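You operate a simulated robot arm through the tools that you are given. There is no shell and no other tool. Be economical: measure what you need, move in short steps, check, and stop when the job is done.

You run a simulated two-armed robot. Do the job below in one go: nothing can be reset, and whatever is moved stays where it is left.

## Task
Fetch the black weight and set it on the table top in front of the tubs. Take the brown puck and leave it on top of the red brick. Take the orange t-handle driver and put it in the wooden tote. Take the pale cleat on the rear cover top and put it away on the wooden stand top. Fetch the black-dot rail and set it on the small panel. Put the small wood bracket on the frame panel. Take the lid off the sealer tin and lay it down on the work top of the stock rack. The order is free. Set down upright: black weight, pale cleat.

It is judged by the outcome, as a careful person would: the job done as asked, and still so three seconds after it is handed in. It fails if anything else is knocked over, pushed out of place, dropped, spilled or broken. A push-on lid holds only when it is set on centred and level and pressed home; a screw cap is set on level and turned clockwise until tight.

## Robot
Two 7-joint arms with two-finger parallel grippers on one trunk, on a base that drives. Base frame: it is fixed to the floor where the robot stands at the start and does not move with it; the origin is under the middle of the robot, x ahead of it, y to its left, z up; the surface under the hand at the start is at about z = 0.9. Readings come in m, degrees, newtons and seconds.
The left shoulder is at the start at [0.07, 0.177, 1.07], the right one opposite. With the tool pointing down near the work surface each hand reaches from about 0.28 to 0.72 m from the robot's upright axis, wherever it stands, measured 20 degrees to its own side. Places, roughly: black weight (8x5x7 cm) [0.8, 0.2, 0.9]; black-dot rail (25x3x4 cm) [-0.6, -0.5, 0.2]; brown puck [0.5, 0.25, 1]; frame panel (16x13 cm) [1.08, 1.2, 0.92]; orange t-handle driver (11x3x14 cm) [-0.7, 0.9, 0.9]; pale cleat (5x4x5 cm) [-0.7, 1.1, 0.8]; red brick (12x6x5 cm) [2.6, 1.7, 0.2]; sealer tin [2.25, 4.25, 1]; small panel (30x24x2 cm) [-0.5, 4.4, 0.9]; small wood bracket (7x7x3 cm) [0.9, 1.6, 0.9]; table top in front of the tubs (12x17 cm) [0.7, 1.12, 0.9]; wooden stand top (45x20 cm) [-3.18, 2.42, 0.44]; wooden tote (38x19x8 cm) [-1.9, 4.3, 0.9]. Payload 3.43 kg a hand.
Tool frame (each hand has its own): the origin (TCP) lies between the finger pads and is the grasp point; the fingertips stand 0.03 m ahead of it; z points along the fingers, y is the line along which they close. The gripper opens to 0.094 m. The fingers are 0.028 m wide and 0.01 m thick; the gripper's body (0.05 by 0.096 m) begins 0.055 m behind the TCP.
Orientation is that of the tool frame in the base frame, as a unit quaternion [w, x, y, z]. With the fingers straight down and closing along the base's y, the tool's x points along the base's -x, its y along +y and its z along -z.

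## Interface
- The arms move only by the tool servo_tool. It takes "left_moves", "right_moves" or both (then of equal length, played together; a hand with none holds still); each is a list of rows, each an object of numbers (a shift or turn left out is 0, a gripper value left out holds the last): "dx", "dy", "dz": the shift along the tool's x, y, z in m; "ax", "ay", "az": the turn, a rotation vector about the tool's x, y, z in degrees; "gripper": the opening, from 0 (shut) to 1 (fully open). In form: [{"dx": .., "dy": .., "dz": .., "ax": .., "ay": .., "az": .., "gripper": ..}, ...]. A call has 1 to 20 rows; each row shifts and turns the commanded pose from where the row before left it, along the tool's axes as they then stand. Rows are played at 5 a second. More than 0.05 m and 8.6 degrees between two rows, or a gripper value outside its range, and nothing of the call is played. Where a pose cannot be reached the arm comes as near as it can. A force on the tool above 40 N (or 10 N above the force at the start of the call, whichever is more), or a blocked arm, ends the call early, and 0.2 s more pass. Each finger travels about 0.153 m/s and halts on what it meets, pressing with about 24 N; the grip force reading is that of the motor and also rises with nothing between the fingers. The clock runs only during rows and for 0.2 s after the last one: add rows that do not move to give the fingers time. It gives the time, the measured TCP pose, the force on the tool (base axes), the opening and the grip force at its end, in the units of the frame above (readings bear some noise), with the torque about the TCP (base axes, N m) and any sound that the robot's microphone picked up.
- Cameras (640 x 400 px; columns grow to the right, rows downward): "scene" is now at [0.1064, -0.0345, 1.3538]; the picture's right is [-0.52, -0.86, 0.00], its down [-0.74, 0.45, -0.50] and it looks along [0.42, -0.26, -0.87] (base axes); focal length 214 px, centre (320, 200). "left" rides on the left gripper at [0.076, -0.014, -0.102] in its tool frame; the picture's right is [0.18, 0.98, 0.00], its down [-0.75, 0.14, -0.64] and it looks along [-0.63, 0.12, 0.77] (tool axes); focal length 243 px, centre (320, 200). "right" rides on the right gripper at [0.076, 0.014, -0.102] in its tool frame; the picture's right is [-0.18, 0.98, 0.00], its down [-0.75, -0.14, -0.64] and it looks along [-0.63, -0.12, 0.77] (tool axes); focal length 243 px, centre (320, 200). There is no depth. A picture from a camera that has moved, and an enlarged one, comes with that camera's place and axes in the base frame and with its lens.
- grab_frame(camera): a new picture of that camera. No time passes.
- lift_body(by): slides the trunk up (or, below 0, down) by that many m; the arms and the scene camera ride with it, the base frame stays. It gives what a move gives, with no picture.
- drive_base(legs): drives the robot by 1 to 6 legs, each [ahead, turn to the left] in m and degrees, along the robot's own axes; the way and the turn of a leg run together, so that a leg with both is an arc; at most 1.5 m and 180 degrees a leg. The arms and the cameras ride along, it lands a little off, and it stops where it bumps. It gives what a move gives.
- aim_head(pan, tilt): turns the head with the scene camera to pan (to the left, within 86 degrees either way) and tilt (down, from -29 to 69), counted from straight ahead of the robot. It gives what a move gives.
- close_up(camera, box): a new picture of the part [left, top, right, bottom] of that camera's present view, enlarged. No time passes.
- hand_in(): hands the job in; it is judged then, once.

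Go step by step. Nothing tells you exact positions but the pictures and the camera data: compare them with the known pose of the tool, close in by small moves and look again before you grip or let go. The budget is 196 turns and 176 pictures, counting those below and the enlarged ones. Unless the task says otherwise, let go and move clear before handing in.

The tools are called after ">>>" as a command line: name --argument value ..., lists and objects as JSON in quotes. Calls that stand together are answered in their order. servo_tool: Moves the arms, as the interface text tells. Its arguments: {"type":"object","properties":{"left_moves":{"type":"array","items":{"type":"object","properties":{"dx":{"type":"number"},"dy":{"type":"number"},"dz":{"type":"number"},"ax":{"type":"number"},"ay":{"type":"number"},"az":{"type":"number"},"gripper":{"type":"number"}}}},"right_moves":{"type":"array","items":{"type":"object","properties":{"dx":{"type":"number"},"dy":{"type":"number"},"dz":{"type":"number"},"ax":{"type":"number"},"ay":{"type":"number"},"az":{"type":"number"},"gripper":{"type":"number"}}}}},"required":[]} The other tools are called the same way: lift_body (by) slides the trunk up or down; drive_base (legs) drives the base; aim_head (pan, tilt) turns the head that bears the scene camera; grab_frame (camera) takes a picture; close_up (camera, box) takes an enlarged picture of a part of a camera's view; hand_in () hands the job in.

At the start:

```text
time: 0.0
left_ee_pos: [0.5228, 0.2612, 1.138]
left_tool_rot: [-0.001, 0.0, 1.0, 0.0]
left_wrist_force: [0.6, 0.3, 0.2]
left_torque: [-0.02, 0.0, 0.01]
left_grip_width: 0.094
left_gripper_force: 0.1
right_ee_pos: [0.4795, -0.098, 1.1133]
right_tool_rot: [0.0, 0.001, 1.0, 0.001]
right_wrist_force: [0.0, -0.4, 0.2]
right_torque: [-0.02, -0.02, 0.01]
right_grip_width: 0.0939
right_gripper_force: 0.0
trunk travel left (down, up): [-0.65, 0.19]
robot x, y, heading: [0.0003, -0.0009, 0.1]
head pan, tilt: [-31.2, 60.3]
```

scene: 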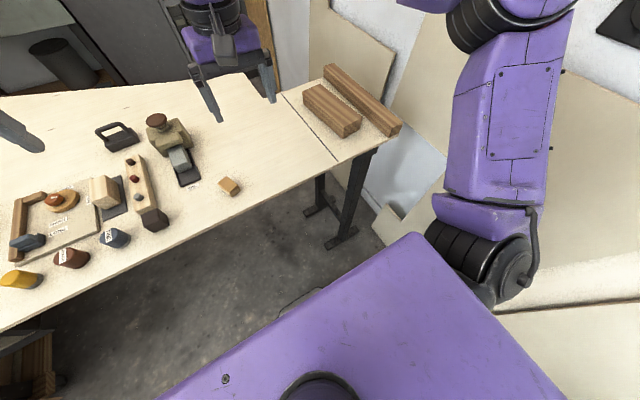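
right: 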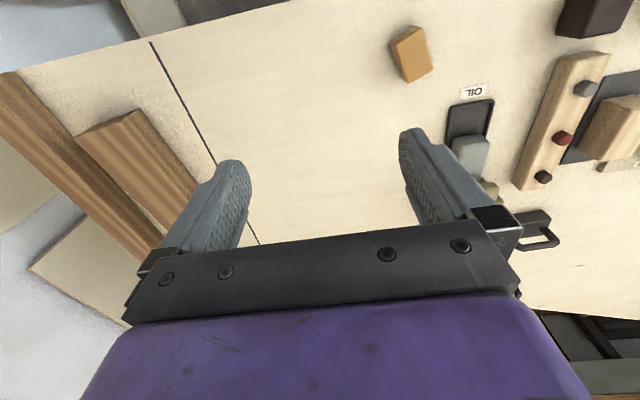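
left: 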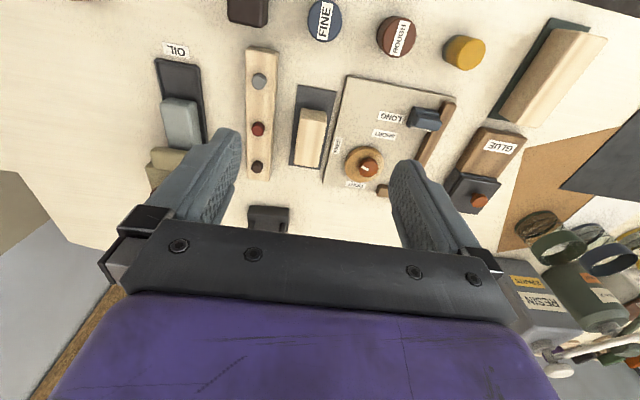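

I see a table with several items; the brown puck and black weight should be ahead-left of me. I'll turn the head to look over it.

>>> aim_head --pan 25 --tilt 40

>>> grab_frame --camera "scene"

>>> close_up --camera "left" --box '[140, 0, 640, 270]'

```text
time: 1.2
left_ee_pos: [0.522, 0.2609, 1.138]
left_tool_rot: [0.0, -0.001, 1.0, 0.0]
left_wrist_force: [0.5, 0.0, 0.1]
left_torque: [0.0, 0.02, -0.02]
left_grip_width: 0.0942
left_gripper_force: 0.1
right_ee_pos: [0.4786, -0.0972, 1.1122]
right_tool_rot: [-0.001, 0.001, 1.0, 0.001]
right_wrist_force: [0.5, 0.2, -0.1]
right_torque: [0.03, 0.0, 0.0]
right_grip_width: 0.0939
right_gripper_force: 0.0
trunk travel left (down, up): [-0.65, 0.19]
robot x, y, heading: [-0.0012, 0.0002, 0.1]
head pan, tilt: [25.0, 40.0]
```

```text
172 pictures are left
camera scene: at [0.1268, 0.0357, 1.3808], right [0.42, -0.91, 0.0], down [-0.58, -0.27, -0.77], along [0.69, 0.32, -0.64], focal length 214 px, centre (320, 200)
```

scene: 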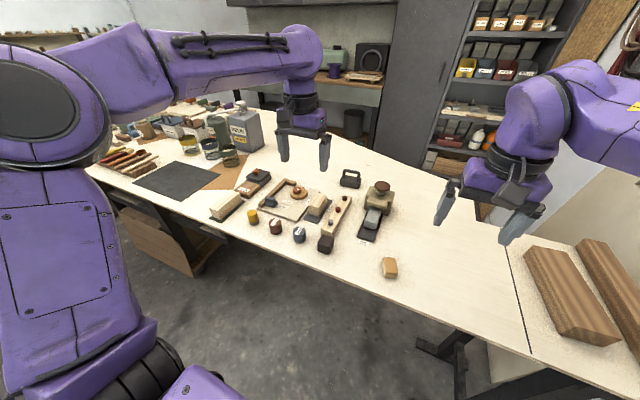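

```text
1.28 times, centred on (390, 135) of left
camera zoom: at [0.4458, 0.2474, 1.2398], right [-0.18, 0.98, 0.0], down [0.75, 0.14, 0.64], along [0.63, 0.12, -0.77], focal length 311 px, centre (230, 283)
```

zoom: 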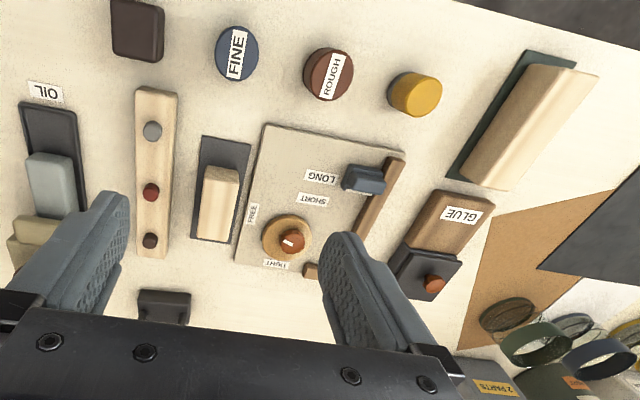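

The table items are in view; I'll enlarge to identify them.

>>> close_up --camera "scene" --box '[200, 150, 420, 287]'

>>> close_up --camera "scene" --box '[80, 80, 280, 205]'

```text
2.91 times, centred on (310, 218) of scene
camera zoom: at [0.1268, 0.0357, 1.3808], right [0.42, -0.91, 0.0], down [-0.58, -0.27, -0.77], along [0.69, 0.32, -0.64], focal length 624 px, centre (349, 146)
```

zoom: 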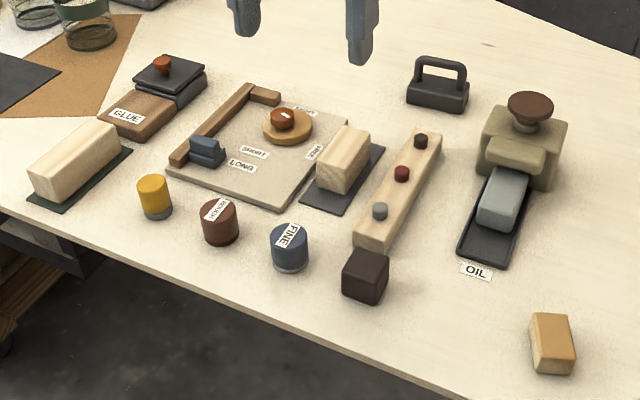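

```text
3.20 times, centred on (180, 142) of scene
camera zoom: at [0.1268, 0.0357, 1.3808], right [0.42, -0.91, 0.0], down [-0.58, -0.27, -0.77], along [0.69, 0.32, -0.64], focal length 686 px, centre (768, 384)
```

zoom: 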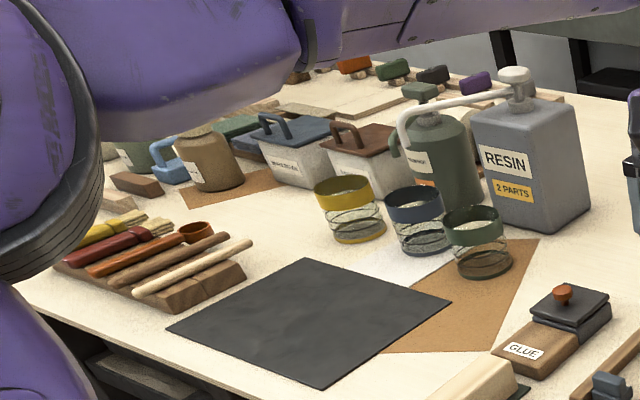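

Brown ROUGH puck is near (0.46, 0.33); the weight near (0.76, 0.20). I'll survey the room to the left and right before picking.

>>> aim_head --pan 60 --tilt 25

>>> grab_frame --camera "scene"

>>> aim_head --pan 86 --tilt 25

>>> grab_frame --camera "scene"

>>> aim_head --pan -75 --tilt 25

>>> grab_frame --camera "scene"

```text
time: 2.3
left_ee_pos: [0.5227, 0.2618, 1.1372]
left_tool_rot: [0.0, 0.0, 1.0, 0.0]
left_wrist_force: [-0.2, -0.5, 1.0]
left_torque: [0.01, -0.01, 0.03]
left_grip_width: 0.0941
left_gripper_force: 0.1
right_ee_pos: [0.4788, -0.0986, 1.1118]
right_tool_rot: [0.0, 0.0, 1.0, 0.001]
right_wrist_force: [0.4, -0.1, -0.3]
right_torque: [0.02, 0.0, 0.0]
right_grip_width: 0.0941
right_gripper_force: 0.0
trunk travel left (down, up): [-0.65, 0.19]
robot x, y, heading: [-0.0005, -0.0006, -0.1]
head pan, tilt: [60.0, 25.0]
```

```text
168 pictures are left
camera scene: at [0.0959, 0.0796, 1.4041], right [0.87, -0.5, 0.0], down [-0.21, -0.37, -0.91], along [0.45, 0.78, -0.42], focal length 214 px, centre (320, 200)
```

scene: 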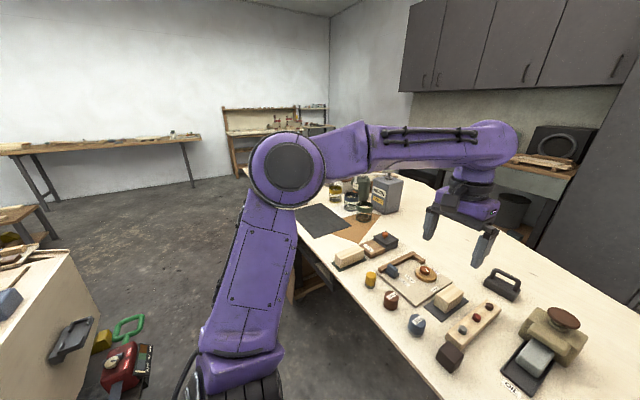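

```text
time: 3.2
left_ee_pos: [0.5219, 0.262, 1.1386]
left_tool_rot: [0.0, 0.0, 1.0, 0.0]
left_wrist_force: [-0.3, -1.7, -0.3]
left_torque: [0.0, 0.01, 0.01]
left_grip_width: 0.0939
left_gripper_force: 0.0
right_ee_pos: [0.4791, -0.0966, 1.1125]
right_tool_rot: [0.0, 0.001, 1.0, 0.001]
right_wrist_force: [-0.5, 1.1, 0.0]
right_torque: [0.0, -0.05, 0.0]
right_grip_width: 0.0941
right_gripper_force: 0.0
trunk travel left (down, up): [-0.65, 0.19]
robot x, y, heading: [0.0024, 0.0019, 0.0]
head pan, tilt: [85.9, 25.0]
```

```text
167 pictures are left
camera scene: at [0.0563, 0.0917, 1.4041], right [1.0, -0.07, 0.0], down [-0.03, -0.42, -0.91], along [0.06, 0.9, -0.42], focal length 214 px, centre (320, 200)
```

scene: 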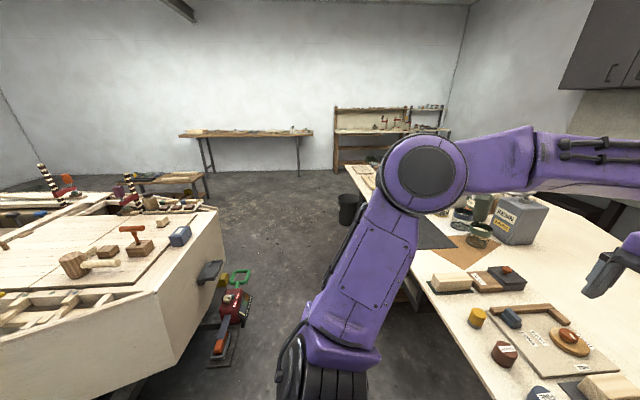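

```text
time: 5.6
left_ee_pos: [0.5219, 0.2608, 1.1388]
left_tool_rot: [0.0, 0.0, 1.0, 0.0]
left_wrist_force: [-0.2, -0.5, 0.1]
left_torque: [-0.02, 0.0, 0.03]
left_grip_width: 0.0943
left_gripper_force: 0.2
right_ee_pos: [0.4787, -0.0978, 1.1131]
right_tool_rot: [0.0, 0.001, 1.0, 0.001]
right_wrist_force: [0.2, 0.7, 0.4]
right_torque: [0.02, 0.05, 0.01]
right_grip_width: 0.0942
right_gripper_force: 0.2
trunk travel left (down, up): [-0.65, 0.19]
robot x, y, heading: [0.0032, -0.0004, 0.2]
head pan, tilt: [-75.0, 25.0]
```

```text
166 pictures are left
camera scene: at [0.0736, -0.0891, 1.4041], right [-0.97, -0.26, 0.0], down [-0.11, 0.41, -0.91], along [0.23, -0.88, -0.42], focal length 214 px, centre (320, 200)
```

scene: 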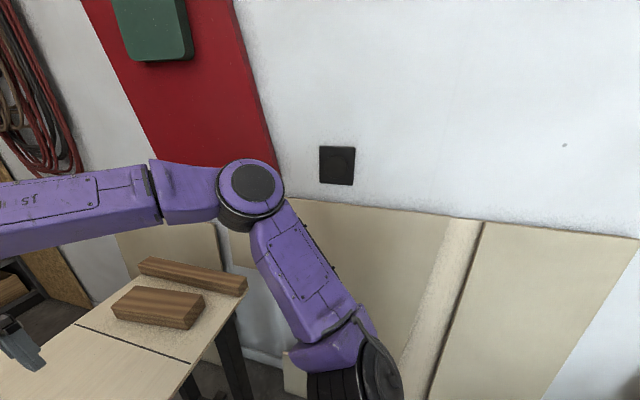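

The wall behind me is clear; the table front edge is at x≈0.4. I'll drive ahead 0.12 m to reach the weight and view it with the left camera.

>>> drive_base --legs '[[0.12, 0]]'

>>> aim_head --pan 15 --tilt 50

>>> servo_tool --left_moves '[{"dx": -0.04, "az": -8.5}, {"dx": -0.03, "az": -8.5}, {"az": -8.5}, {"az": -8.5}, {"az": -8.5}, {"az": -8.5}, {"az": -8.5}, {"az": -8.5}, {"az": -8.5}, {"az": -8.5}, {"az": -5}, {}]'

>>> grab_frame --camera "left"

>>> grab_frame --camera "scene"

```text
time: 6.9
left_ee_pos: [0.6413, 0.2622, 1.1386]
left_tool_rot: [0.001, 0.0, 1.0, 0.0]
left_wrist_force: [0.3, -0.5, 0.0]
left_torque: [0.0, 0.0, -0.03]
left_grip_width: 0.094
left_gripper_force: 0.2
right_ee_pos: [0.598, -0.0978, 1.1124]
right_tool_rot: [0.001, 0.001, 1.0, 0.001]
right_wrist_force: [-0.4, 0.7, 0.0]
right_torque: [0.01, -0.03, -0.02]
right_grip_width: 0.094
right_gripper_force: 0.0
trunk travel left (down, up): [-0.65, 0.19]
robot x, y, heading: [0.122, 0.0016, -0.1]
head pan, tilt: [-75.0, 25.0]
```

```text
time: 8.5
left_ee_pos: [0.6412, 0.2617, 1.1384]
left_tool_rot: [0.0, -0.001, 1.0, 0.0]
left_wrist_force: [-0.1, 0.1, -0.5]
left_torque: [0.01, 0.04, 0.0]
left_grip_width: 0.094
left_gripper_force: 0.1
right_ee_pos: [0.5992, -0.0962, 1.1116]
right_tool_rot: [0.0, 0.001, 1.0, 0.001]
right_wrist_force: [-0.1, -0.2, -0.5]
right_torque: [-0.02, 0.01, 0.0]
right_grip_width: 0.0939
right_gripper_force: 0.1
trunk travel left (down, up): [-0.65, 0.19]
robot x, y, heading: [0.1212, -0.0014, -0.1]
head pan, tilt: [15.0, 50.0]
```

```text
time: 11.1
left_ee_pos: [0.7115, 0.2661, 1.1385]
left_tool_rot: [0.0, 0.708, -0.707, 0.0]
left_wrist_force: [-0.2, -0.9, 0.0]
left_torque: [0.01, 0.0, 0.03]
left_grip_width: 0.0941
left_gripper_force: 0.0
right_ee_pos: [0.5992, -0.0969, 1.1131]
right_tool_rot: [0.0, 0.0, 1.0, 0.001]
right_wrist_force: [-0.3, -0.4, 0.5]
right_torque: [0.0, 0.02, -0.02]
right_grip_width: 0.0939
right_gripper_force: 0.1
trunk travel left (down, up): [-0.65, 0.19]
robot x, y, heading: [0.118, -0.0014, 0.1]
head pan, tilt: [15.0, 50.0]
```

```text
165 pictures are left
camera left: at [0.7266, 0.1907, 1.24], right [-0.98, -0.19, 0.0], down [-0.14, 0.75, 0.64], along [-0.12, 0.63, -0.77], focal length 243 px, centre (320, 200)
```

left: 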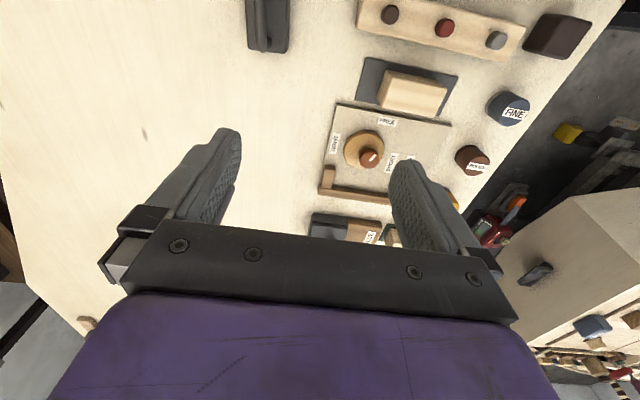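

```text
164 pictures are left
camera scene: at [0.2448, 0.0199, 1.3666], right [0.26, -0.97, 0.0], down [-0.74, -0.2, -0.64], along [0.62, 0.17, -0.77], focal length 214 px, centre (320, 200)
```

scene: 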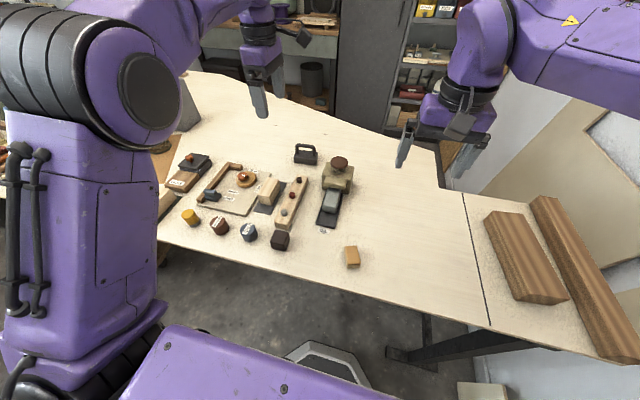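

The tool is turned so it closes along x. Now I measure the weight with a close-up.

>>> close_up --camera "scene" --box '[270, 130, 366, 190]'

>>> close_up --camera "left" --box '[200, 0, 360, 100]'

```text
6.67 times, centred on (318, 160) of scene
camera zoom: at [0.2448, 0.0199, 1.3666], right [0.26, -0.97, 0.0], down [-0.74, -0.2, -0.64], along [0.62, 0.17, -0.77], focal length 1430 px, centre (333, 467)
```

zoom: 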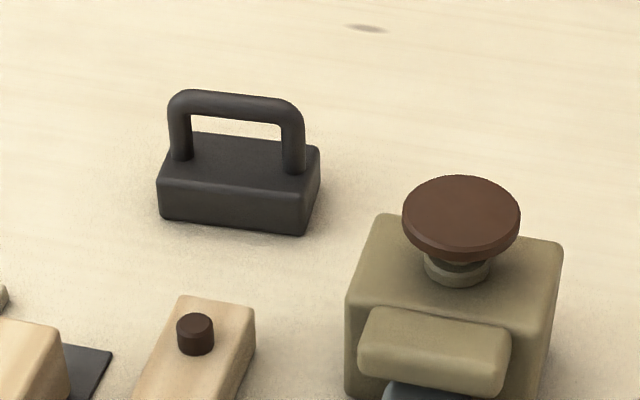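

```text
4.00 times, centred on (280, 50) of left
camera zoom: at [0.7266, 0.1907, 1.24], right [-0.98, -0.19, 0.0], down [-0.14, 0.75, 0.64], along [-0.12, 0.63, -0.77], focal length 970 px, centre (480, 800)
```

zoom: 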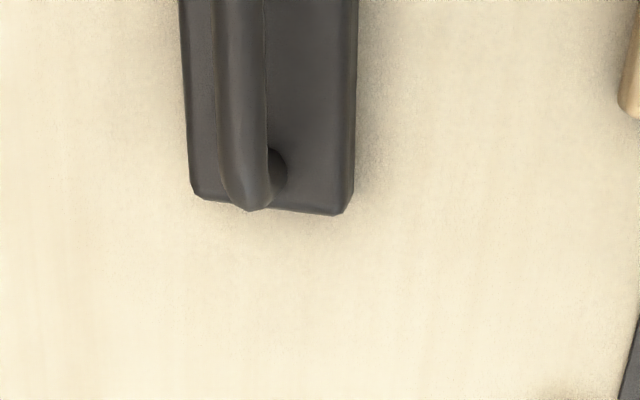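

The weight centre is about (0.776, 0.21), long side along y. I'll move over it and lower to just above the handle.

>>> servo_tool --left_moves '[{"dy": -0.03, "dx": 0.03, "gripper": 1}, {"dy": -0.0345, "dx": 0.026}, {"dz": 0.03}, {"dz": 0.03}, {"dz": 0.03}, {}]'

>>> grab_frame --camera "left"

>>> close_up --camera "scene" --box '[230, 90, 390, 190]'

```text
time: 12.5
left_ee_pos: [0.7588, 0.2244, 1.0476]
left_tool_rot: [0.0, -0.707, 0.707, 0.0]
left_wrist_force: [0.7, -0.3, -0.1]
left_torque: [-0.01, 0.01, -0.01]
left_grip_width: 0.0941
left_gripper_force: 0.0
left hand out of reach, approached as far as the arm can: row 2
right_ee_pos: [0.5993, -0.0971, 1.1127]
right_tool_rot: [0.001, 0.0, 1.0, 0.001]
right_wrist_force: [-0.1, 0.2, 0.2]
right_torque: [0.0, 0.04, -0.03]
right_grip_width: 0.0941
right_gripper_force: 0.1
trunk travel left (down, up): [-0.65, 0.19]
robot x, y, heading: [0.12, -0.001, -0.1]
head pan, tilt: [15.0, 50.0]
```

```text
161 pictures are left
camera left: at [0.7738, 0.1474, 1.1495], right [-0.98, -0.18, 0.0], down [-0.14, 0.75, 0.64], along [-0.12, 0.63, -0.77], focal length 243 px, centre (320, 200)
```

left: 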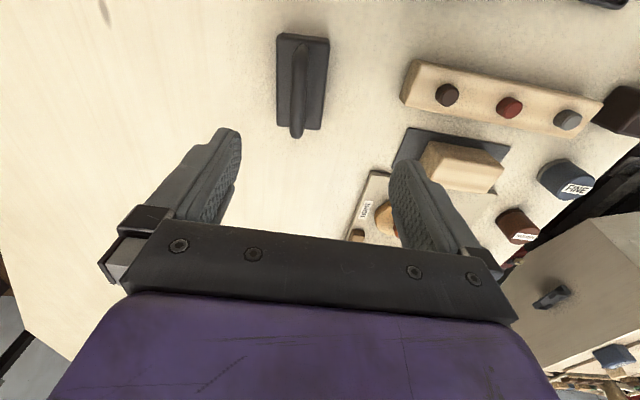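

```text
4.00 times, centred on (310, 140) of scene
camera zoom: at [0.2442, 0.0197, 1.3667], right [0.26, -0.97, 0.0], down [-0.74, -0.2, -0.64], along [0.62, 0.17, -0.77], focal length 858 px, centre (360, 440)
```

zoom: 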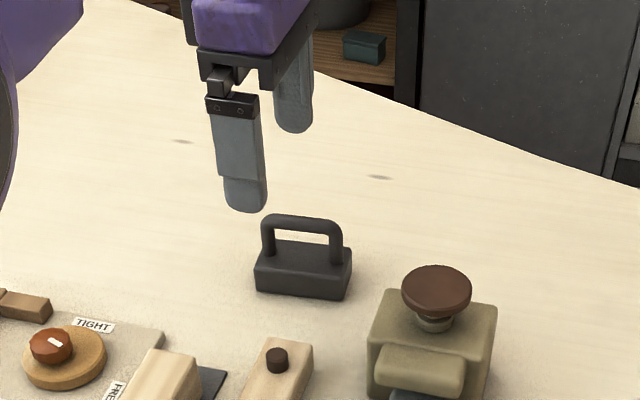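

The reach was a little short at this height; I'll drive 5 cm further ahead and re-check position.

>>> drive_base --legs '[[0.05, 0]]'

>>> servo_tool --left_moves '[{"dy": 0.0308, "dx": 0.018}, {}]'

>>> grab_frame --camera "left"

```text
time: 13.4
left_ee_pos: [0.8003, 0.2237, 1.0541]
left_tool_rot: [0.003, -0.707, 0.707, -0.002]
left_wrist_force: [-1.3, -0.5, 0.9]
left_torque: [0.01, -0.06, 0.01]
left_grip_width: 0.094
left_gripper_force: 0.1
right_ee_pos: [0.6411, -0.097, 1.1179]
right_tool_rot: [0.004, 0.0, 1.0, 0.002]
right_wrist_force: [-0.9, 0.5, -0.2]
right_torque: [-0.02, -0.04, -0.01]
right_grip_width: 0.094
right_gripper_force: 0.1
trunk travel left (down, up): [-0.65, 0.19]
robot x, y, heading: [0.1692, 0.0001, 0.1]
head pan, tilt: [15.0, 50.0]
```

```text
time: 14.0
left_ee_pos: [0.7774, 0.2065, 1.0491]
left_tool_rot: [0.001, -0.707, 0.708, -0.001]
left_wrist_force: [0.6, -0.2, -0.4]
left_torque: [-0.01, -0.02, 0.0]
left_grip_width: 0.094
left_gripper_force: 0.0
right_ee_pos: [0.6468, -0.0958, 1.1135]
right_tool_rot: [0.0, 0.0, 1.0, 0.0]
right_wrist_force: [0.9, -0.1, -0.1]
right_torque: [-0.03, -0.01, 0.02]
right_grip_width: 0.094
right_gripper_force: 0.0
trunk travel left (down, up): [-0.65, 0.19]
robot x, y, heading: [0.1706, 0.0017, 0.1]
head pan, tilt: [15.0, 50.0]
```

```text
159 pictures are left
camera left: at [0.7915, 0.1305, 1.1506], right [-0.98, -0.18, 0.0], down [-0.14, 0.75, 0.64], along [-0.12, 0.63, -0.77], focal length 243 px, centre (320, 200)
```

left: 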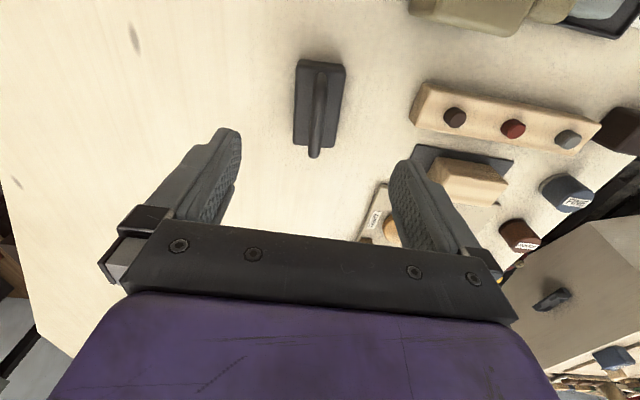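

Weight sits under the grasp line. I'll descend and grip its body.

>>> servo_tool --left_moves '[{"dz": 0.03}, {"dz": 0.03}, {"dz": 0.025}, {"dz": 0.02}, {}]'

>>> close_up --camera "scene" --box '[200, 90, 360, 190]'

>>> grab_frame --camera "left"

```text
time: 15.2
left_ee_pos: [0.7771, 0.2056, 0.9422]
left_tool_rot: [0.001, -0.707, 0.708, -0.001]
left_wrist_force: [-0.3, 0.3, -0.6]
left_torque: [0.0, -0.03, -0.03]
left_grip_width: 0.094
left_gripper_force: 0.1
right_ee_pos: [0.6483, -0.0972, 1.1125]
right_tool_rot: [0.001, 0.0, 1.0, 0.002]
right_wrist_force: [1.3, 0.2, -0.2]
right_torque: [0.0, 0.0, 0.02]
right_grip_width: 0.0938
right_gripper_force: 0.1
trunk travel left (down, up): [-0.65, 0.19]
robot x, y, heading: [0.167, -0.0006, -0.1]
head pan, tilt: [15.0, 50.0]
```

```text
4.00 times, centred on (280, 140) of scene
camera zoom: at [0.2938, 0.0199, 1.3666], right [0.26, -0.97, 0.0], down [-0.74, -0.2, -0.64], along [0.62, 0.17, -0.77], focal length 858 px, centre (480, 440)
```

zoom: 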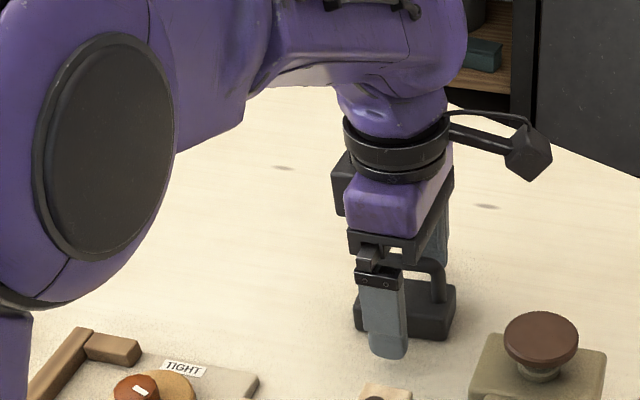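

```text
157 pictures are left
camera left: at [0.7919, 0.1299, 1.0441], right [-0.98, -0.18, 0.0], down [-0.14, 0.75, 0.64], along [-0.12, 0.63, -0.77], focal length 243 px, centre (320, 200)
```

left: 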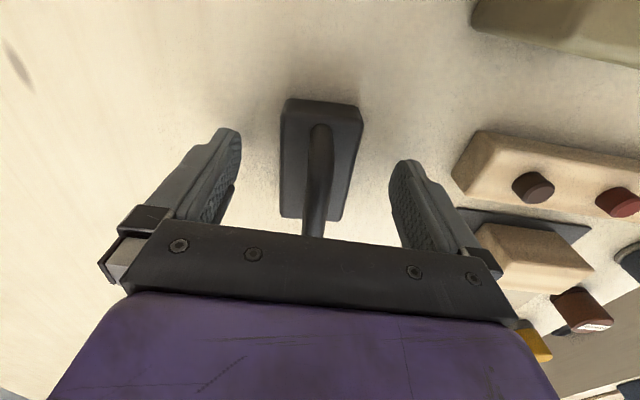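

Fingers straddle the body. Lower slightly, close and lift.

>>> servo_tool --left_moves '[{"dz": 0.005}, {"gripper": 0.3}, {"gripper": 0.3}, {"gripper": 0.3}, {"gripper": 0.3}, {}]'

>>> grab_frame --camera "left"

```text
time: 16.6
left_ee_pos: [0.7779, 0.206, 0.9378]
left_tool_rot: [0.001, -0.707, 0.708, 0.0]
left_wrist_force: [1.3, -0.3, 0.3]
left_torque: [-0.13, -0.1, 0.0]
left_grip_width: 0.0437
left_gripper_force: 24.1
right_ee_pos: [0.6478, -0.0965, 1.1139]
right_tool_rot: [0.0, 0.0, 1.0, 0.002]
right_wrist_force: [-0.4, 0.1, -0.3]
right_torque: [0.01, 0.01, 0.0]
right_grip_width: 0.0942
right_gripper_force: 0.1
trunk travel left (down, up): [-0.65, 0.19]
robot x, y, heading: [0.1661, -0.002, 0.1]
head pan, tilt: [15.0, 50.0]
```

```text
156 pictures are left
camera left: at [0.7926, 0.1296, 1.0392], right [-0.98, -0.18, 0.0], down [-0.14, 0.75, 0.64], along [-0.12, 0.63, -0.77], focal length 243 px, centre (320, 200)
```

left: 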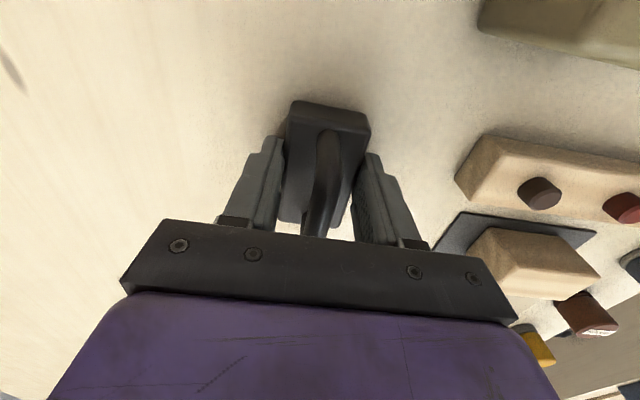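

The weight is held (24 N). I'll lift it and draw it in, then drive back and shift left so the right hand can take the puck.

>>> servo_tool --left_moves '[{"dz": -0.04}, {"dz": -0.05}, {"dz": -0.05}, {"dz": -0.05}, {"dz": -0.03, "dy": 0.03}, {"dy": 0.05}, {"dy": 0.05}, {"dy": 0.05}, {}]'

>>> grab_frame --camera "left"

>>> lift_body --by 0.1

```text
time: 18.6
left_ee_pos: [0.6425, 0.2167, 1.1612]
left_tool_rot: [0.007, 0.708, -0.706, 0.009]
left_wrist_force: [0.1, 0.3, -5.4]
left_torque: [-0.04, -0.01, 0.02]
left_grip_width: 0.0438
left_gripper_force: 23.8
left hand out of reach, approached as far as the arm can: row 8
right_ee_pos: [0.6498, -0.0955, 1.1137]
right_tool_rot: [0.001, 0.0, 1.0, 0.001]
right_wrist_force: [0.2, 0.1, 0.4]
right_torque: [0.01, -0.05, 0.01]
right_grip_width: 0.0942
right_gripper_force: 0.0
trunk travel left (down, up): [-0.65, 0.19]
robot x, y, heading: [0.1702, -0.003, 0.1]
head pan, tilt: [15.0, 50.0]
```

```text
155 pictures are left
camera left: at [0.6575, 0.1432, 1.2655], right [-0.98, -0.19, 0.0], down [-0.14, 0.77, 0.62], along [-0.12, 0.61, -0.78], focal length 243 px, centre (320, 200)
```

left: 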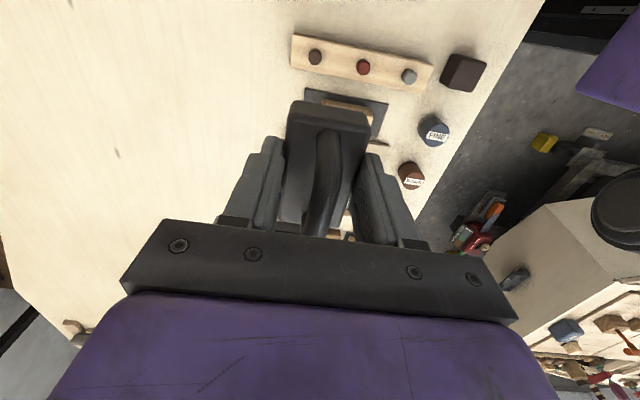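

```text
time: 20.0
left_ee_pos: [0.644, 0.2167, 1.2597]
left_tool_rot: [0.008, 0.709, -0.705, 0.006]
left_wrist_force: [-0.4, 0.2, -5.9]
left_torque: [-0.06, 0.04, 0.03]
left_grip_width: 0.044
left_gripper_force: 23.8
right_ee_pos: [0.6472, -0.0983, 1.213]
right_tool_rot: [0.001, 0.0, 1.0, 0.002]
right_wrist_force: [0.6, 0.6, 0.2]
right_torque: [0.0, -0.04, 0.01]
right_grip_width: 0.094
right_gripper_force: 0.1
trunk travel left (down, up): [-0.75, 0.09]
robot x, y, heading: [0.1724, -0.0006, 0.2]
head pan, tilt: [15.0, 50.0]
```

Weight is up (about 0.55 kg). Now backing up and moving ~0.55 m along the table.

>>> drive_base --legs '[[-0.2, 0], [0, 90], [0.55, 0], [0, -90]]'

>>> aim_head --pan -15 --tilt 55

>>> grab_frame --camera "scene"

>>> grab_frame --camera "right"

```text
time: 31.9
left_ee_pos: [0.4496, 0.7602, 1.2601]
left_tool_rot: [-0.007, -0.706, 0.708, -0.006]
left_wrist_force: [-0.6, 0.3, -5.0]
left_torque: [-0.02, 0.05, 0.0]
left_grip_width: 0.0436
left_gripper_force: 23.8
right_ee_pos: [0.451, 0.4492, 1.2129]
right_tool_rot: [0.001, 0.003, 1.0, 0.0]
right_wrist_force: [0.3, -0.2, -0.4]
right_torque: [-0.01, 0.01, 0.03]
right_grip_width: 0.0939
right_gripper_force: 0.0
trunk travel left (down, up): [-0.75, 0.09]
robot x, y, heading: [-0.0261, 0.5499, -0.1]
head pan, tilt: [15.0, 50.0]
```

```text
time: 32.9
left_ee_pos: [0.4493, 0.7631, 1.2597]
left_tool_rot: [-0.01, -0.706, 0.708, -0.008]
left_wrist_force: [-0.2, 0.2, -5.9]
left_torque: [-0.02, 0.0, -0.01]
left_grip_width: 0.0436
left_gripper_force: 24.3
right_ee_pos: [0.4516, 0.4491, 1.212]
right_tool_rot: [0.0, 0.004, 1.0, 0.0]
right_wrist_force: [0.0, 0.4, -0.5]
right_torque: [0.02, 0.0, 0.02]
right_grip_width: 0.0939
right_gripper_force: 0.1
trunk travel left (down, up): [-0.75, 0.09]
robot x, y, heading: [-0.0287, 0.5515, -0.5]
head pan, tilt: [-15.0, 55.0]
```

```text
154 pictures are left
camera scene: at [0.0935, 0.5298, 1.4601], right [-0.26, -0.96, 0.0], down [-0.79, 0.22, -0.57], along [0.55, -0.15, -0.82], focal length 214 px, centre (320, 200)
```

scene: 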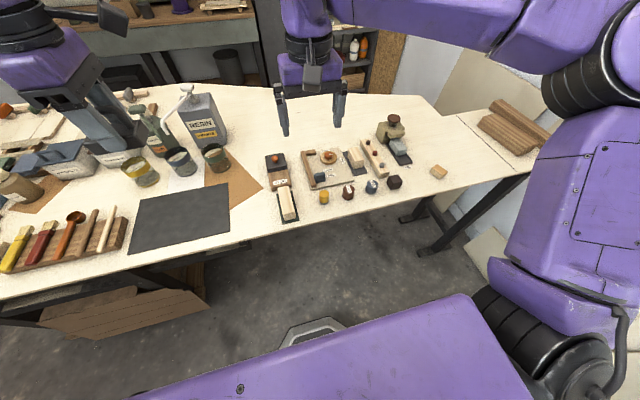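

```text
153 pictures are left
camera right: at [0.3749, 0.4632, 1.3157], right [0.19, 0.98, 0.0], down [0.75, -0.15, 0.64], along [0.63, -0.12, -0.77], focal length 243 px, centre (320, 200)
```

right: 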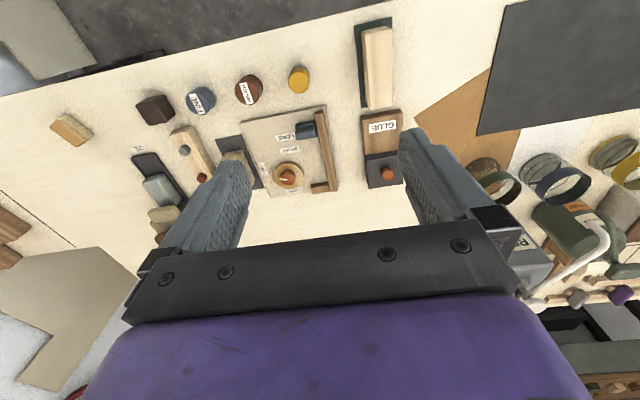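

Puck is at about (0.459, 0.337). Moving the right hand above it with part-open fingers.

>>> servo_tool --right_moves '[{"dy": -0.045, "gripper": 0.72}, {"dy": -0.045}, {"dy": -0.022, "dx": -0.007}, {"dz": 0.045}, {"dz": 0.045}, {"dz": 0.045}, {"dz": 0.045}, {}]'

>>> grab_frame --camera "right"

```text
time: 34.7
left_ee_pos: [0.4494, 0.7609, 1.2606]
left_tool_rot: [-0.009, -0.706, 0.708, -0.007]
left_wrist_force: [0.4, -0.3, -5.4]
left_torque: [-0.02, 0.01, 0.0]
left_grip_width: 0.0437
left_gripper_force: 24.0
right_ee_pos: [0.4514, 0.3712, 1.033]
right_tool_rot: [0.001, 0.004, 1.0, 0.0]
right_wrist_force: [-0.8, 0.2, 0.2]
right_torque: [0.02, -0.01, 0.02]
right_grip_width: 0.0678
right_gripper_force: 0.0
right hand out of reach, approached as far as the arm can: row 2, 3
trunk travel left (down, up): [-0.75, 0.09]
robot x, y, heading: [-0.0277, 0.5495, -0.4]
head pan, tilt: [-15.0, 55.0]
```

```text
152 pictures are left
camera right: at [0.3736, 0.3851, 1.1357], right [0.19, 0.98, 0.0], down [0.75, -0.15, 0.64], along [0.63, -0.12, -0.77], focal length 243 px, centre (320, 200)
```

right: 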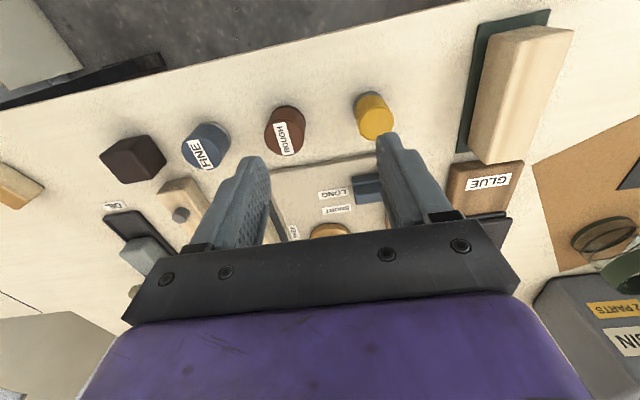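

Puck still 3 cm toward −y; adjust and descend in steps.

>>> servo_tool --right_moves '[{"dy": -0.032, "dx": -0.002}, {}]'

>>> grab_frame --camera "right"

```text
time: 35.3
left_ee_pos: [0.4494, 0.7615, 1.2608]
left_tool_rot: [-0.008, -0.706, 0.708, -0.009]
left_wrist_force: [-0.2, 0.4, -6.1]
left_torque: [-0.06, 0.01, 0.03]
left_grip_width: 0.0436
left_gripper_force: 24.2
right_ee_pos: [0.4533, 0.3386, 1.0326]
right_tool_rot: [0.001, 0.003, 1.0, 0.002]
right_wrist_force: [0.1, -0.7, 0.2]
right_torque: [0.01, -0.01, -0.02]
right_grip_width: 0.0676
right_gripper_force: 0.1
trunk travel left (down, up): [-0.75, 0.09]
robot x, y, heading: [-0.0268, 0.5464, -0.2]
head pan, tilt: [-15.0, 55.0]
```

```text
151 pictures are left
camera right: at [0.3758, 0.3529, 1.1358], right [0.19, 0.98, 0.0], down [0.75, -0.15, 0.64], along [0.63, -0.12, -0.77], focal length 243 px, centre (320, 200)
```

right: 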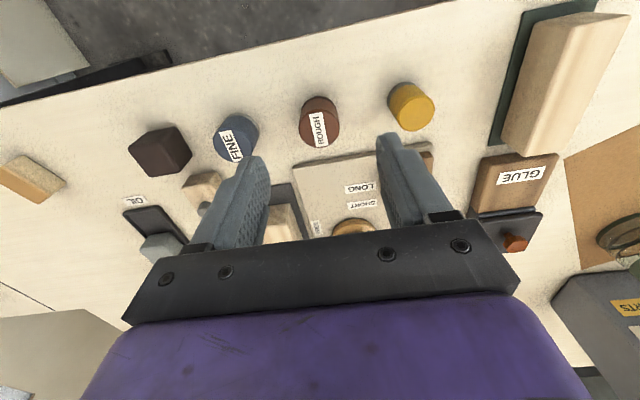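

Aligned. Descending and gripping the puck.

>>> servo_tool --right_moves '[{"dz": 0.035}, {"dz": 0.035}, {"dz": 0.025}, {}, {"gripper": 0.2}, {"gripper": 0.2}, {"gripper": 0.2}, {"gripper": 0.2}]'

>>> grab_frame --camera "right"

```text
time: 37.1
left_ee_pos: [0.4501, 0.7621, 1.2609]
left_tool_rot: [-0.009, -0.707, 0.707, -0.008]
left_wrist_force: [-0.1, -0.1, -5.4]
left_torque: [-0.06, 0.01, 0.02]
left_grip_width: 0.0438
left_gripper_force: 24.1
right_ee_pos: [0.4535, 0.3389, 0.9387]
right_tool_rot: [0.0, 0.003, 1.0, 0.001]
right_wrist_force: [0.2, -0.8, 0.8]
right_torque: [-0.02, -0.01, 0.06]
right_grip_width: 0.0392
right_gripper_force: 23.9
trunk travel left (down, up): [-0.75, 0.09]
robot x, y, heading: [-0.0291, 0.5487, -0.2]
head pan, tilt: [-15.0, 55.0]
```

```text
150 pictures are left
camera right: at [0.3763, 0.3529, 1.0408], right [0.19, 0.98, 0.0], down [0.75, -0.15, 0.64], along [0.63, -0.12, -0.77], focal length 243 px, centre (320, 200)
```

right: 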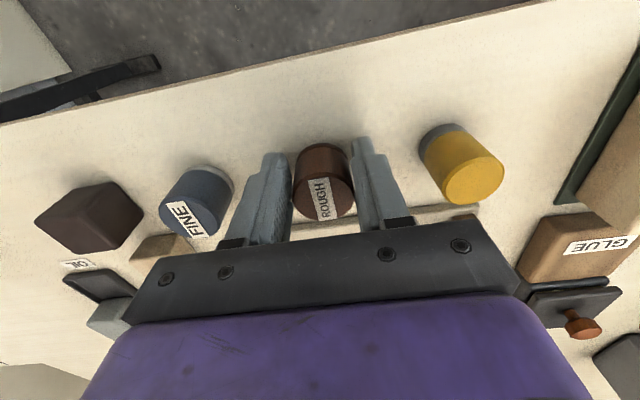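

Puck held. Lift it, then drive further left along the table for the weight's spot.

>>> servo_tool --right_moves '[{"dz": -0.03}, {"dz": -0.045}, {"dz": -0.05}, {"dz": -0.05}, {"dz": -0.05}, {"dz": -0.04}, {"dy": 0.03}, {}]'

>>> drive_base --legs '[[0, 90], [0.42, 0], [0, -90]]'

>>> aim_head --pan 15 --tilt 45

>>> grab_frame --camera "scene"

>>> grab_frame --camera "left"

```text
time: 38.9
left_ee_pos: [0.4485, 0.7612, 1.2607]
left_tool_rot: [-0.008, -0.706, 0.708, -0.009]
left_wrist_force: [0.1, -0.1, -5.5]
left_torque: [-0.02, -0.03, 0.05]
left_grip_width: 0.0438
left_gripper_force: 24.3
right_ee_pos: [0.4518, 0.366, 1.1844]
right_tool_rot: [0.001, 0.004, 1.0, 0.0]
right_wrist_force: [-0.3, -0.7, -0.8]
right_torque: [-0.03, 0.03, 0.01]
right_grip_width: 0.0388
right_gripper_force: 23.9
right hand out of reach, approached as far as the arm can: row 6
trunk travel left (down, up): [-0.75, 0.09]
robot x, y, heading: [-0.0228, 0.5509, -0.4]
head pan, tilt: [-15.0, 55.0]
```

```text
time: 49.1
left_ee_pos: [0.4612, 1.1713, 1.2613]
left_tool_rot: [-0.009, -0.698, 0.716, -0.008]
left_wrist_force: [0.7, -0.6, -5.2]
left_torque: [-0.02, 0.0, -0.02]
left_grip_width: 0.0439
left_gripper_force: 23.8
right_ee_pos: [0.4556, 0.7738, 1.1838]
right_tool_rot: [0.0, 0.015, 1.0, 0.001]
right_wrist_force: [-0.1, 0.4, -0.6]
right_torque: [-0.02, 0.03, -0.02]
right_grip_width: 0.0393
right_gripper_force: 23.9
trunk travel left (down, up): [-0.75, 0.09]
robot x, y, heading: [-0.0195, 0.9711, -1.7]
head pan, tilt: [-15.0, 55.0]
```

```text
time: 50.1
left_ee_pos: [0.4599, 1.1711, 1.2601]
left_tool_rot: [-0.01, -0.699, 0.715, -0.008]
left_wrist_force: [-0.4, -1.5, -5.9]
left_torque: [-0.03, 0.03, -0.01]
left_grip_width: 0.0437
left_gripper_force: 24.1
right_ee_pos: [0.4561, 0.7738, 1.1843]
right_tool_rot: [0.0, 0.015, 1.0, 0.001]
right_wrist_force: [0.2, 0.0, -0.6]
right_torque: [-0.03, -0.02, -0.01]
right_grip_width: 0.0394
right_gripper_force: 23.4
trunk travel left (down, up): [-0.75, 0.09]
robot x, y, heading: [-0.0222, 0.965, -1.7]
head pan, tilt: [15.0, 45.0]
```

```text
149 pictures are left
camera scene: at [0.1094, 0.9847, 1.4734], right [0.23, -0.97, 0.0], down [-0.69, -0.16, -0.71], along [0.69, 0.16, -0.71], focal length 214 px, centre (320, 200)
```

scene: 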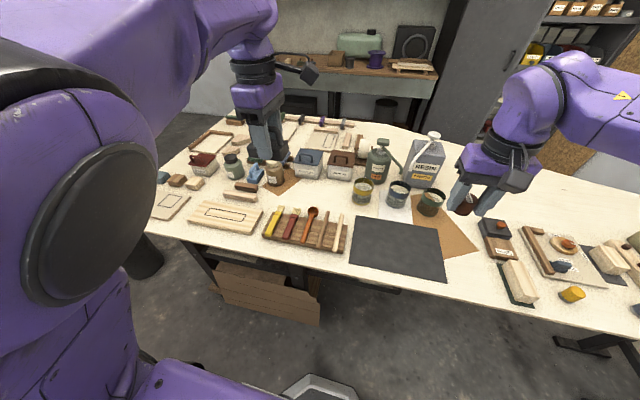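

```text
148 pictures are left
camera left: at [0.4733, 1.0964, 1.3642], right [-0.99, -0.16, 0.01], down [-0.12, 0.77, 0.62], along [-0.1, 0.61, -0.78], focal length 243 px, centre (320, 200)
```

left: 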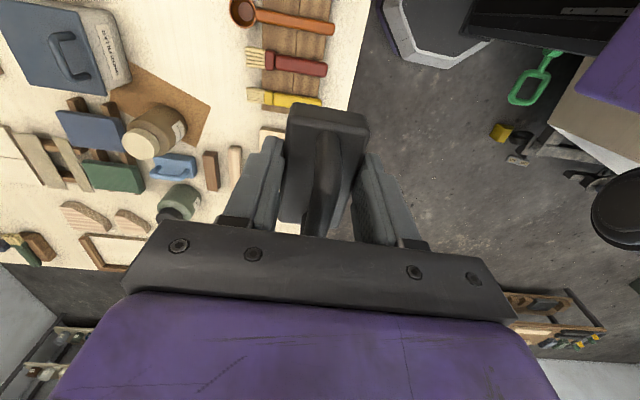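

I see tubs with blue and brown lids and the empty space before them. I'll enlarge that area and the back of the table.

>>> close_up --camera "scene" --box '[240, 110, 400, 210]'

>>> close_up --camera "scene" --box '[130, 110, 290, 210]'

```text
4.00 times, centred on (320, 160) of scene
camera zoom: at [0.1094, 0.9847, 1.4734], right [0.23, -0.97, 0.0], down [-0.69, -0.16, -0.71], along [0.69, 0.16, -0.71], focal length 858 px, centre (320, 360)
```

zoom: 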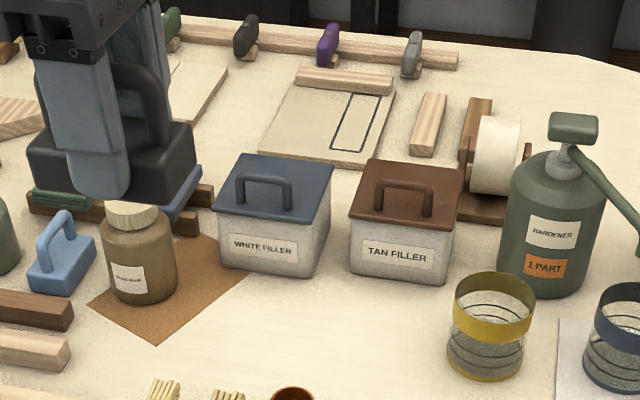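

```text
4.00 times, centred on (210, 160) of scene
camera zoom: at [0.1094, 0.9847, 1.4734], right [0.23, -0.97, 0.0], down [-0.69, -0.16, -0.71], along [0.69, 0.16, -0.71], focal length 858 px, centre (760, 360)
```

zoom: 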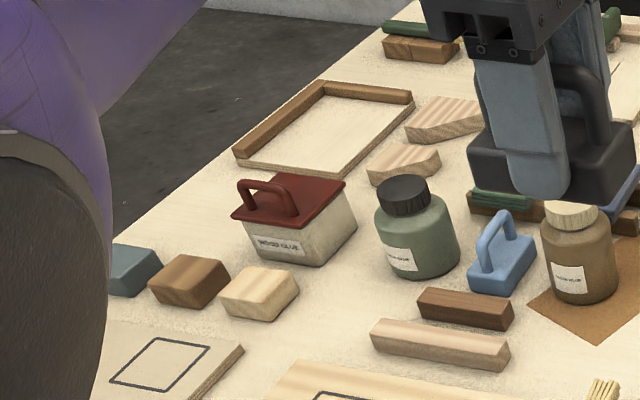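

The target spot (0.70, 1.12) is the bare area between tubs and brush rack. Drive 0.1 ahead, then bring the weight above it.

>>> drive_base --legs '[[0.12, 1.7]]'

>>> servo_tool --left_moves '[{"dy": -0.05, "dx": 0.025}, {"dy": -0.05, "dx": 0.025}, {"dz": 0.05}, {"dz": 0.05}, {"dz": 0.05}, {}]'

>>> grab_frame --camera "scene"

>>> grab_frame --camera "left"

```text
time: 51.3
left_ee_pos: [0.5718, 1.1814, 1.2605]
left_tool_rot: [0.008, 0.709, -0.705, 0.009]
left_wrist_force: [0.8, 0.2, -5.2]
left_torque: [-0.06, -0.01, 0.0]
left_grip_width: 0.0435
left_gripper_force: 24.8
right_ee_pos: [0.5763, 0.7845, 1.1857]
right_tool_rot: [0.0, 0.0, 1.0, 0.0]
right_wrist_force: [-0.1, -1.0, -2.0]
right_torque: [0.05, 0.0, -0.01]
right_grip_width: 0.0393
right_gripper_force: 24.7
trunk travel left (down, up): [-0.75, 0.09]
robot x, y, heading: [0.0973, 0.9645, -0.2]
head pan, tilt: [15.0, 45.0]
```

```text
refused: row 1 steps farther than a row can; nothing moved
```

```text
145 pictures are left
camera scene: at [0.2256, 0.9865, 1.4737], right [0.26, -0.97, 0.0], down [-0.68, -0.18, -0.71], along [0.68, 0.18, -0.71], focal length 214 px, centre (320, 200)
```

scene: 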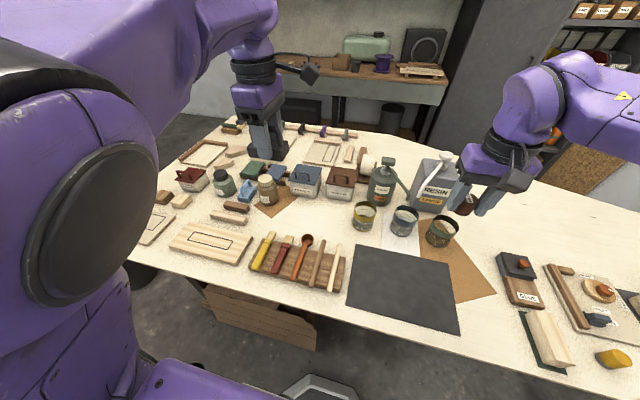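

```text
144 pictures are left
camera left: at [0.5863, 1.1082, 1.365], right [-0.98, -0.19, 0.0], down [-0.14, 0.77, 0.62], along [-0.12, 0.61, -0.78], focal length 243 px, centre (320, 200)
```

left: 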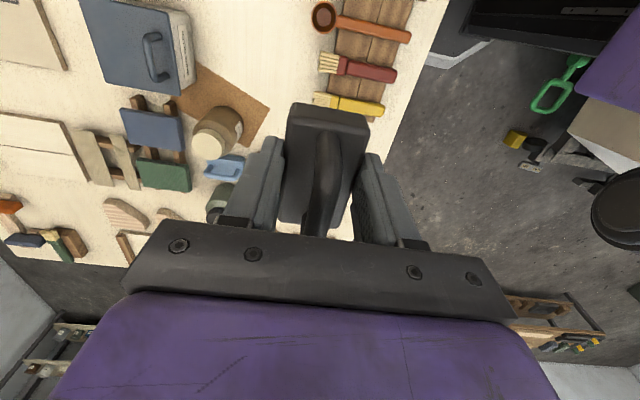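

Moving the weight over the spot in smaller rows, levelling the tool by 1.4°.

>>> servo_tool --left_moves '[{"dy": -0.035, "dx": 0.02, "ay": -1.4}, {"dy": -0.035, "dx": 0.02}, {"dy": -0.035, "dx": 0.02}, {"dy": -0.028, "dx": 0.006}, {"dz": 0.05}, {"dz": 0.05}, {"dz": 0.05}, {}]'

>>> close_up --camera "scene" --box '[220, 120, 420, 245]'

>>> grab_frame --camera "left"

```text
time: 53.1
left_ee_pos: [0.7047, 1.1165, 1.11]
left_tool_rot: [0.0, 0.709, -0.705, 0.0]
left_wrist_force: [0.2, 0.6, -5.4]
left_torque: [0.0, 0.0, 0.02]
left_grip_width: 0.0439
left_gripper_force: 24.0
right_ee_pos: [0.5786, 0.785, 1.1846]
right_tool_rot: [0.002, 0.001, 1.0, 0.0]
right_wrist_force: [0.1, 0.2, -0.2]
right_torque: [0.01, -0.04, 0.03]
right_grip_width: 0.0389
right_gripper_force: 24.3
trunk travel left (down, up): [-0.75, 0.09]
robot x, y, heading: [0.097, 0.9684, -0.2]
head pan, tilt: [15.0, 45.0]
```

```text
3.20 times, centred on (320, 182) of scene
camera zoom: at [0.2264, 0.9865, 1.4736], right [0.26, -0.97, 0.0], down [-0.68, -0.18, -0.71], along [0.68, 0.18, -0.71], focal length 686 px, centre (320, 256)
```

zoom: 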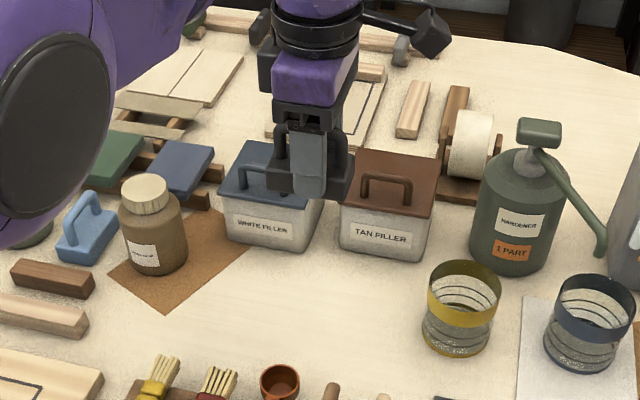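

```text
142 pictures are left
camera left: at [0.7194, 1.0404, 1.2123], right [-0.98, -0.19, 0.0], down [-0.14, 0.75, 0.64], along [-0.12, 0.63, -0.77], focal length 243 px, centre (320, 200)
```

left: 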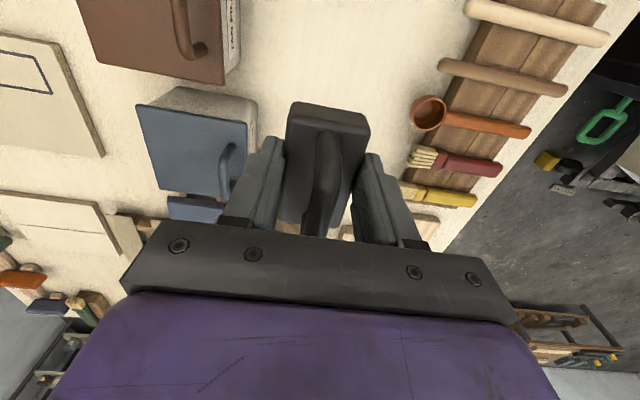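

Clear all around. Lowering to the table.

>>> servo_tool --left_moves '[{"dz": 0.045}, {"dz": 0.045}, {"dz": 0.04}, {"dz": 0.02}, {"dz": 0.015}, {}]'

>>> close_up --camera "scene" --box '[220, 120, 420, 245]'

```text
time: 54.5
left_ee_pos: [0.7065, 1.1156, 0.9448]
left_tool_rot: [0.0, 0.708, -0.706, 0.001]
left_wrist_force: [-0.5, -0.4, -4.5]
left_torque: [-0.03, -0.02, -0.02]
left_grip_width: 0.0441
left_gripper_force: 23.6
right_ee_pos: [0.5781, 0.7863, 1.1845]
right_tool_rot: [0.0, 0.0, 1.0, 0.002]
right_wrist_force: [0.2, -0.7, -1.1]
right_torque: [0.0, 0.0, 0.0]
right_grip_width: 0.0386
right_gripper_force: 24.2
trunk travel left (down, up): [-0.75, 0.09]
robot x, y, heading: [0.0982, 0.9692, -0.1]
head pan, tilt: [15.0, 45.0]
```

```text
3.20 times, centred on (320, 182) of scene
camera zoom: at [0.2275, 0.9865, 1.4734], right [0.26, -0.97, 0.0], down [-0.68, -0.18, -0.71], along [0.68, 0.18, -0.71], focal length 686 px, centre (320, 256)
```

zoom: 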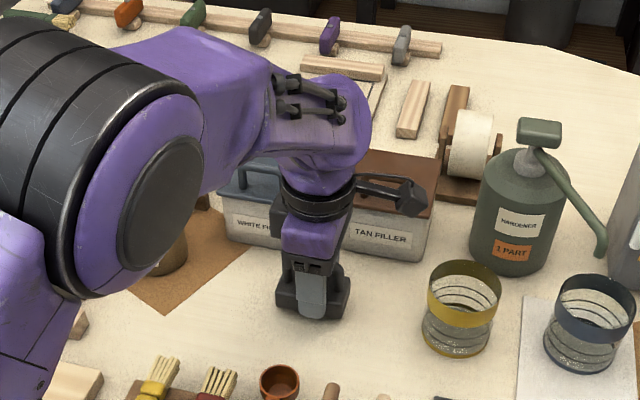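

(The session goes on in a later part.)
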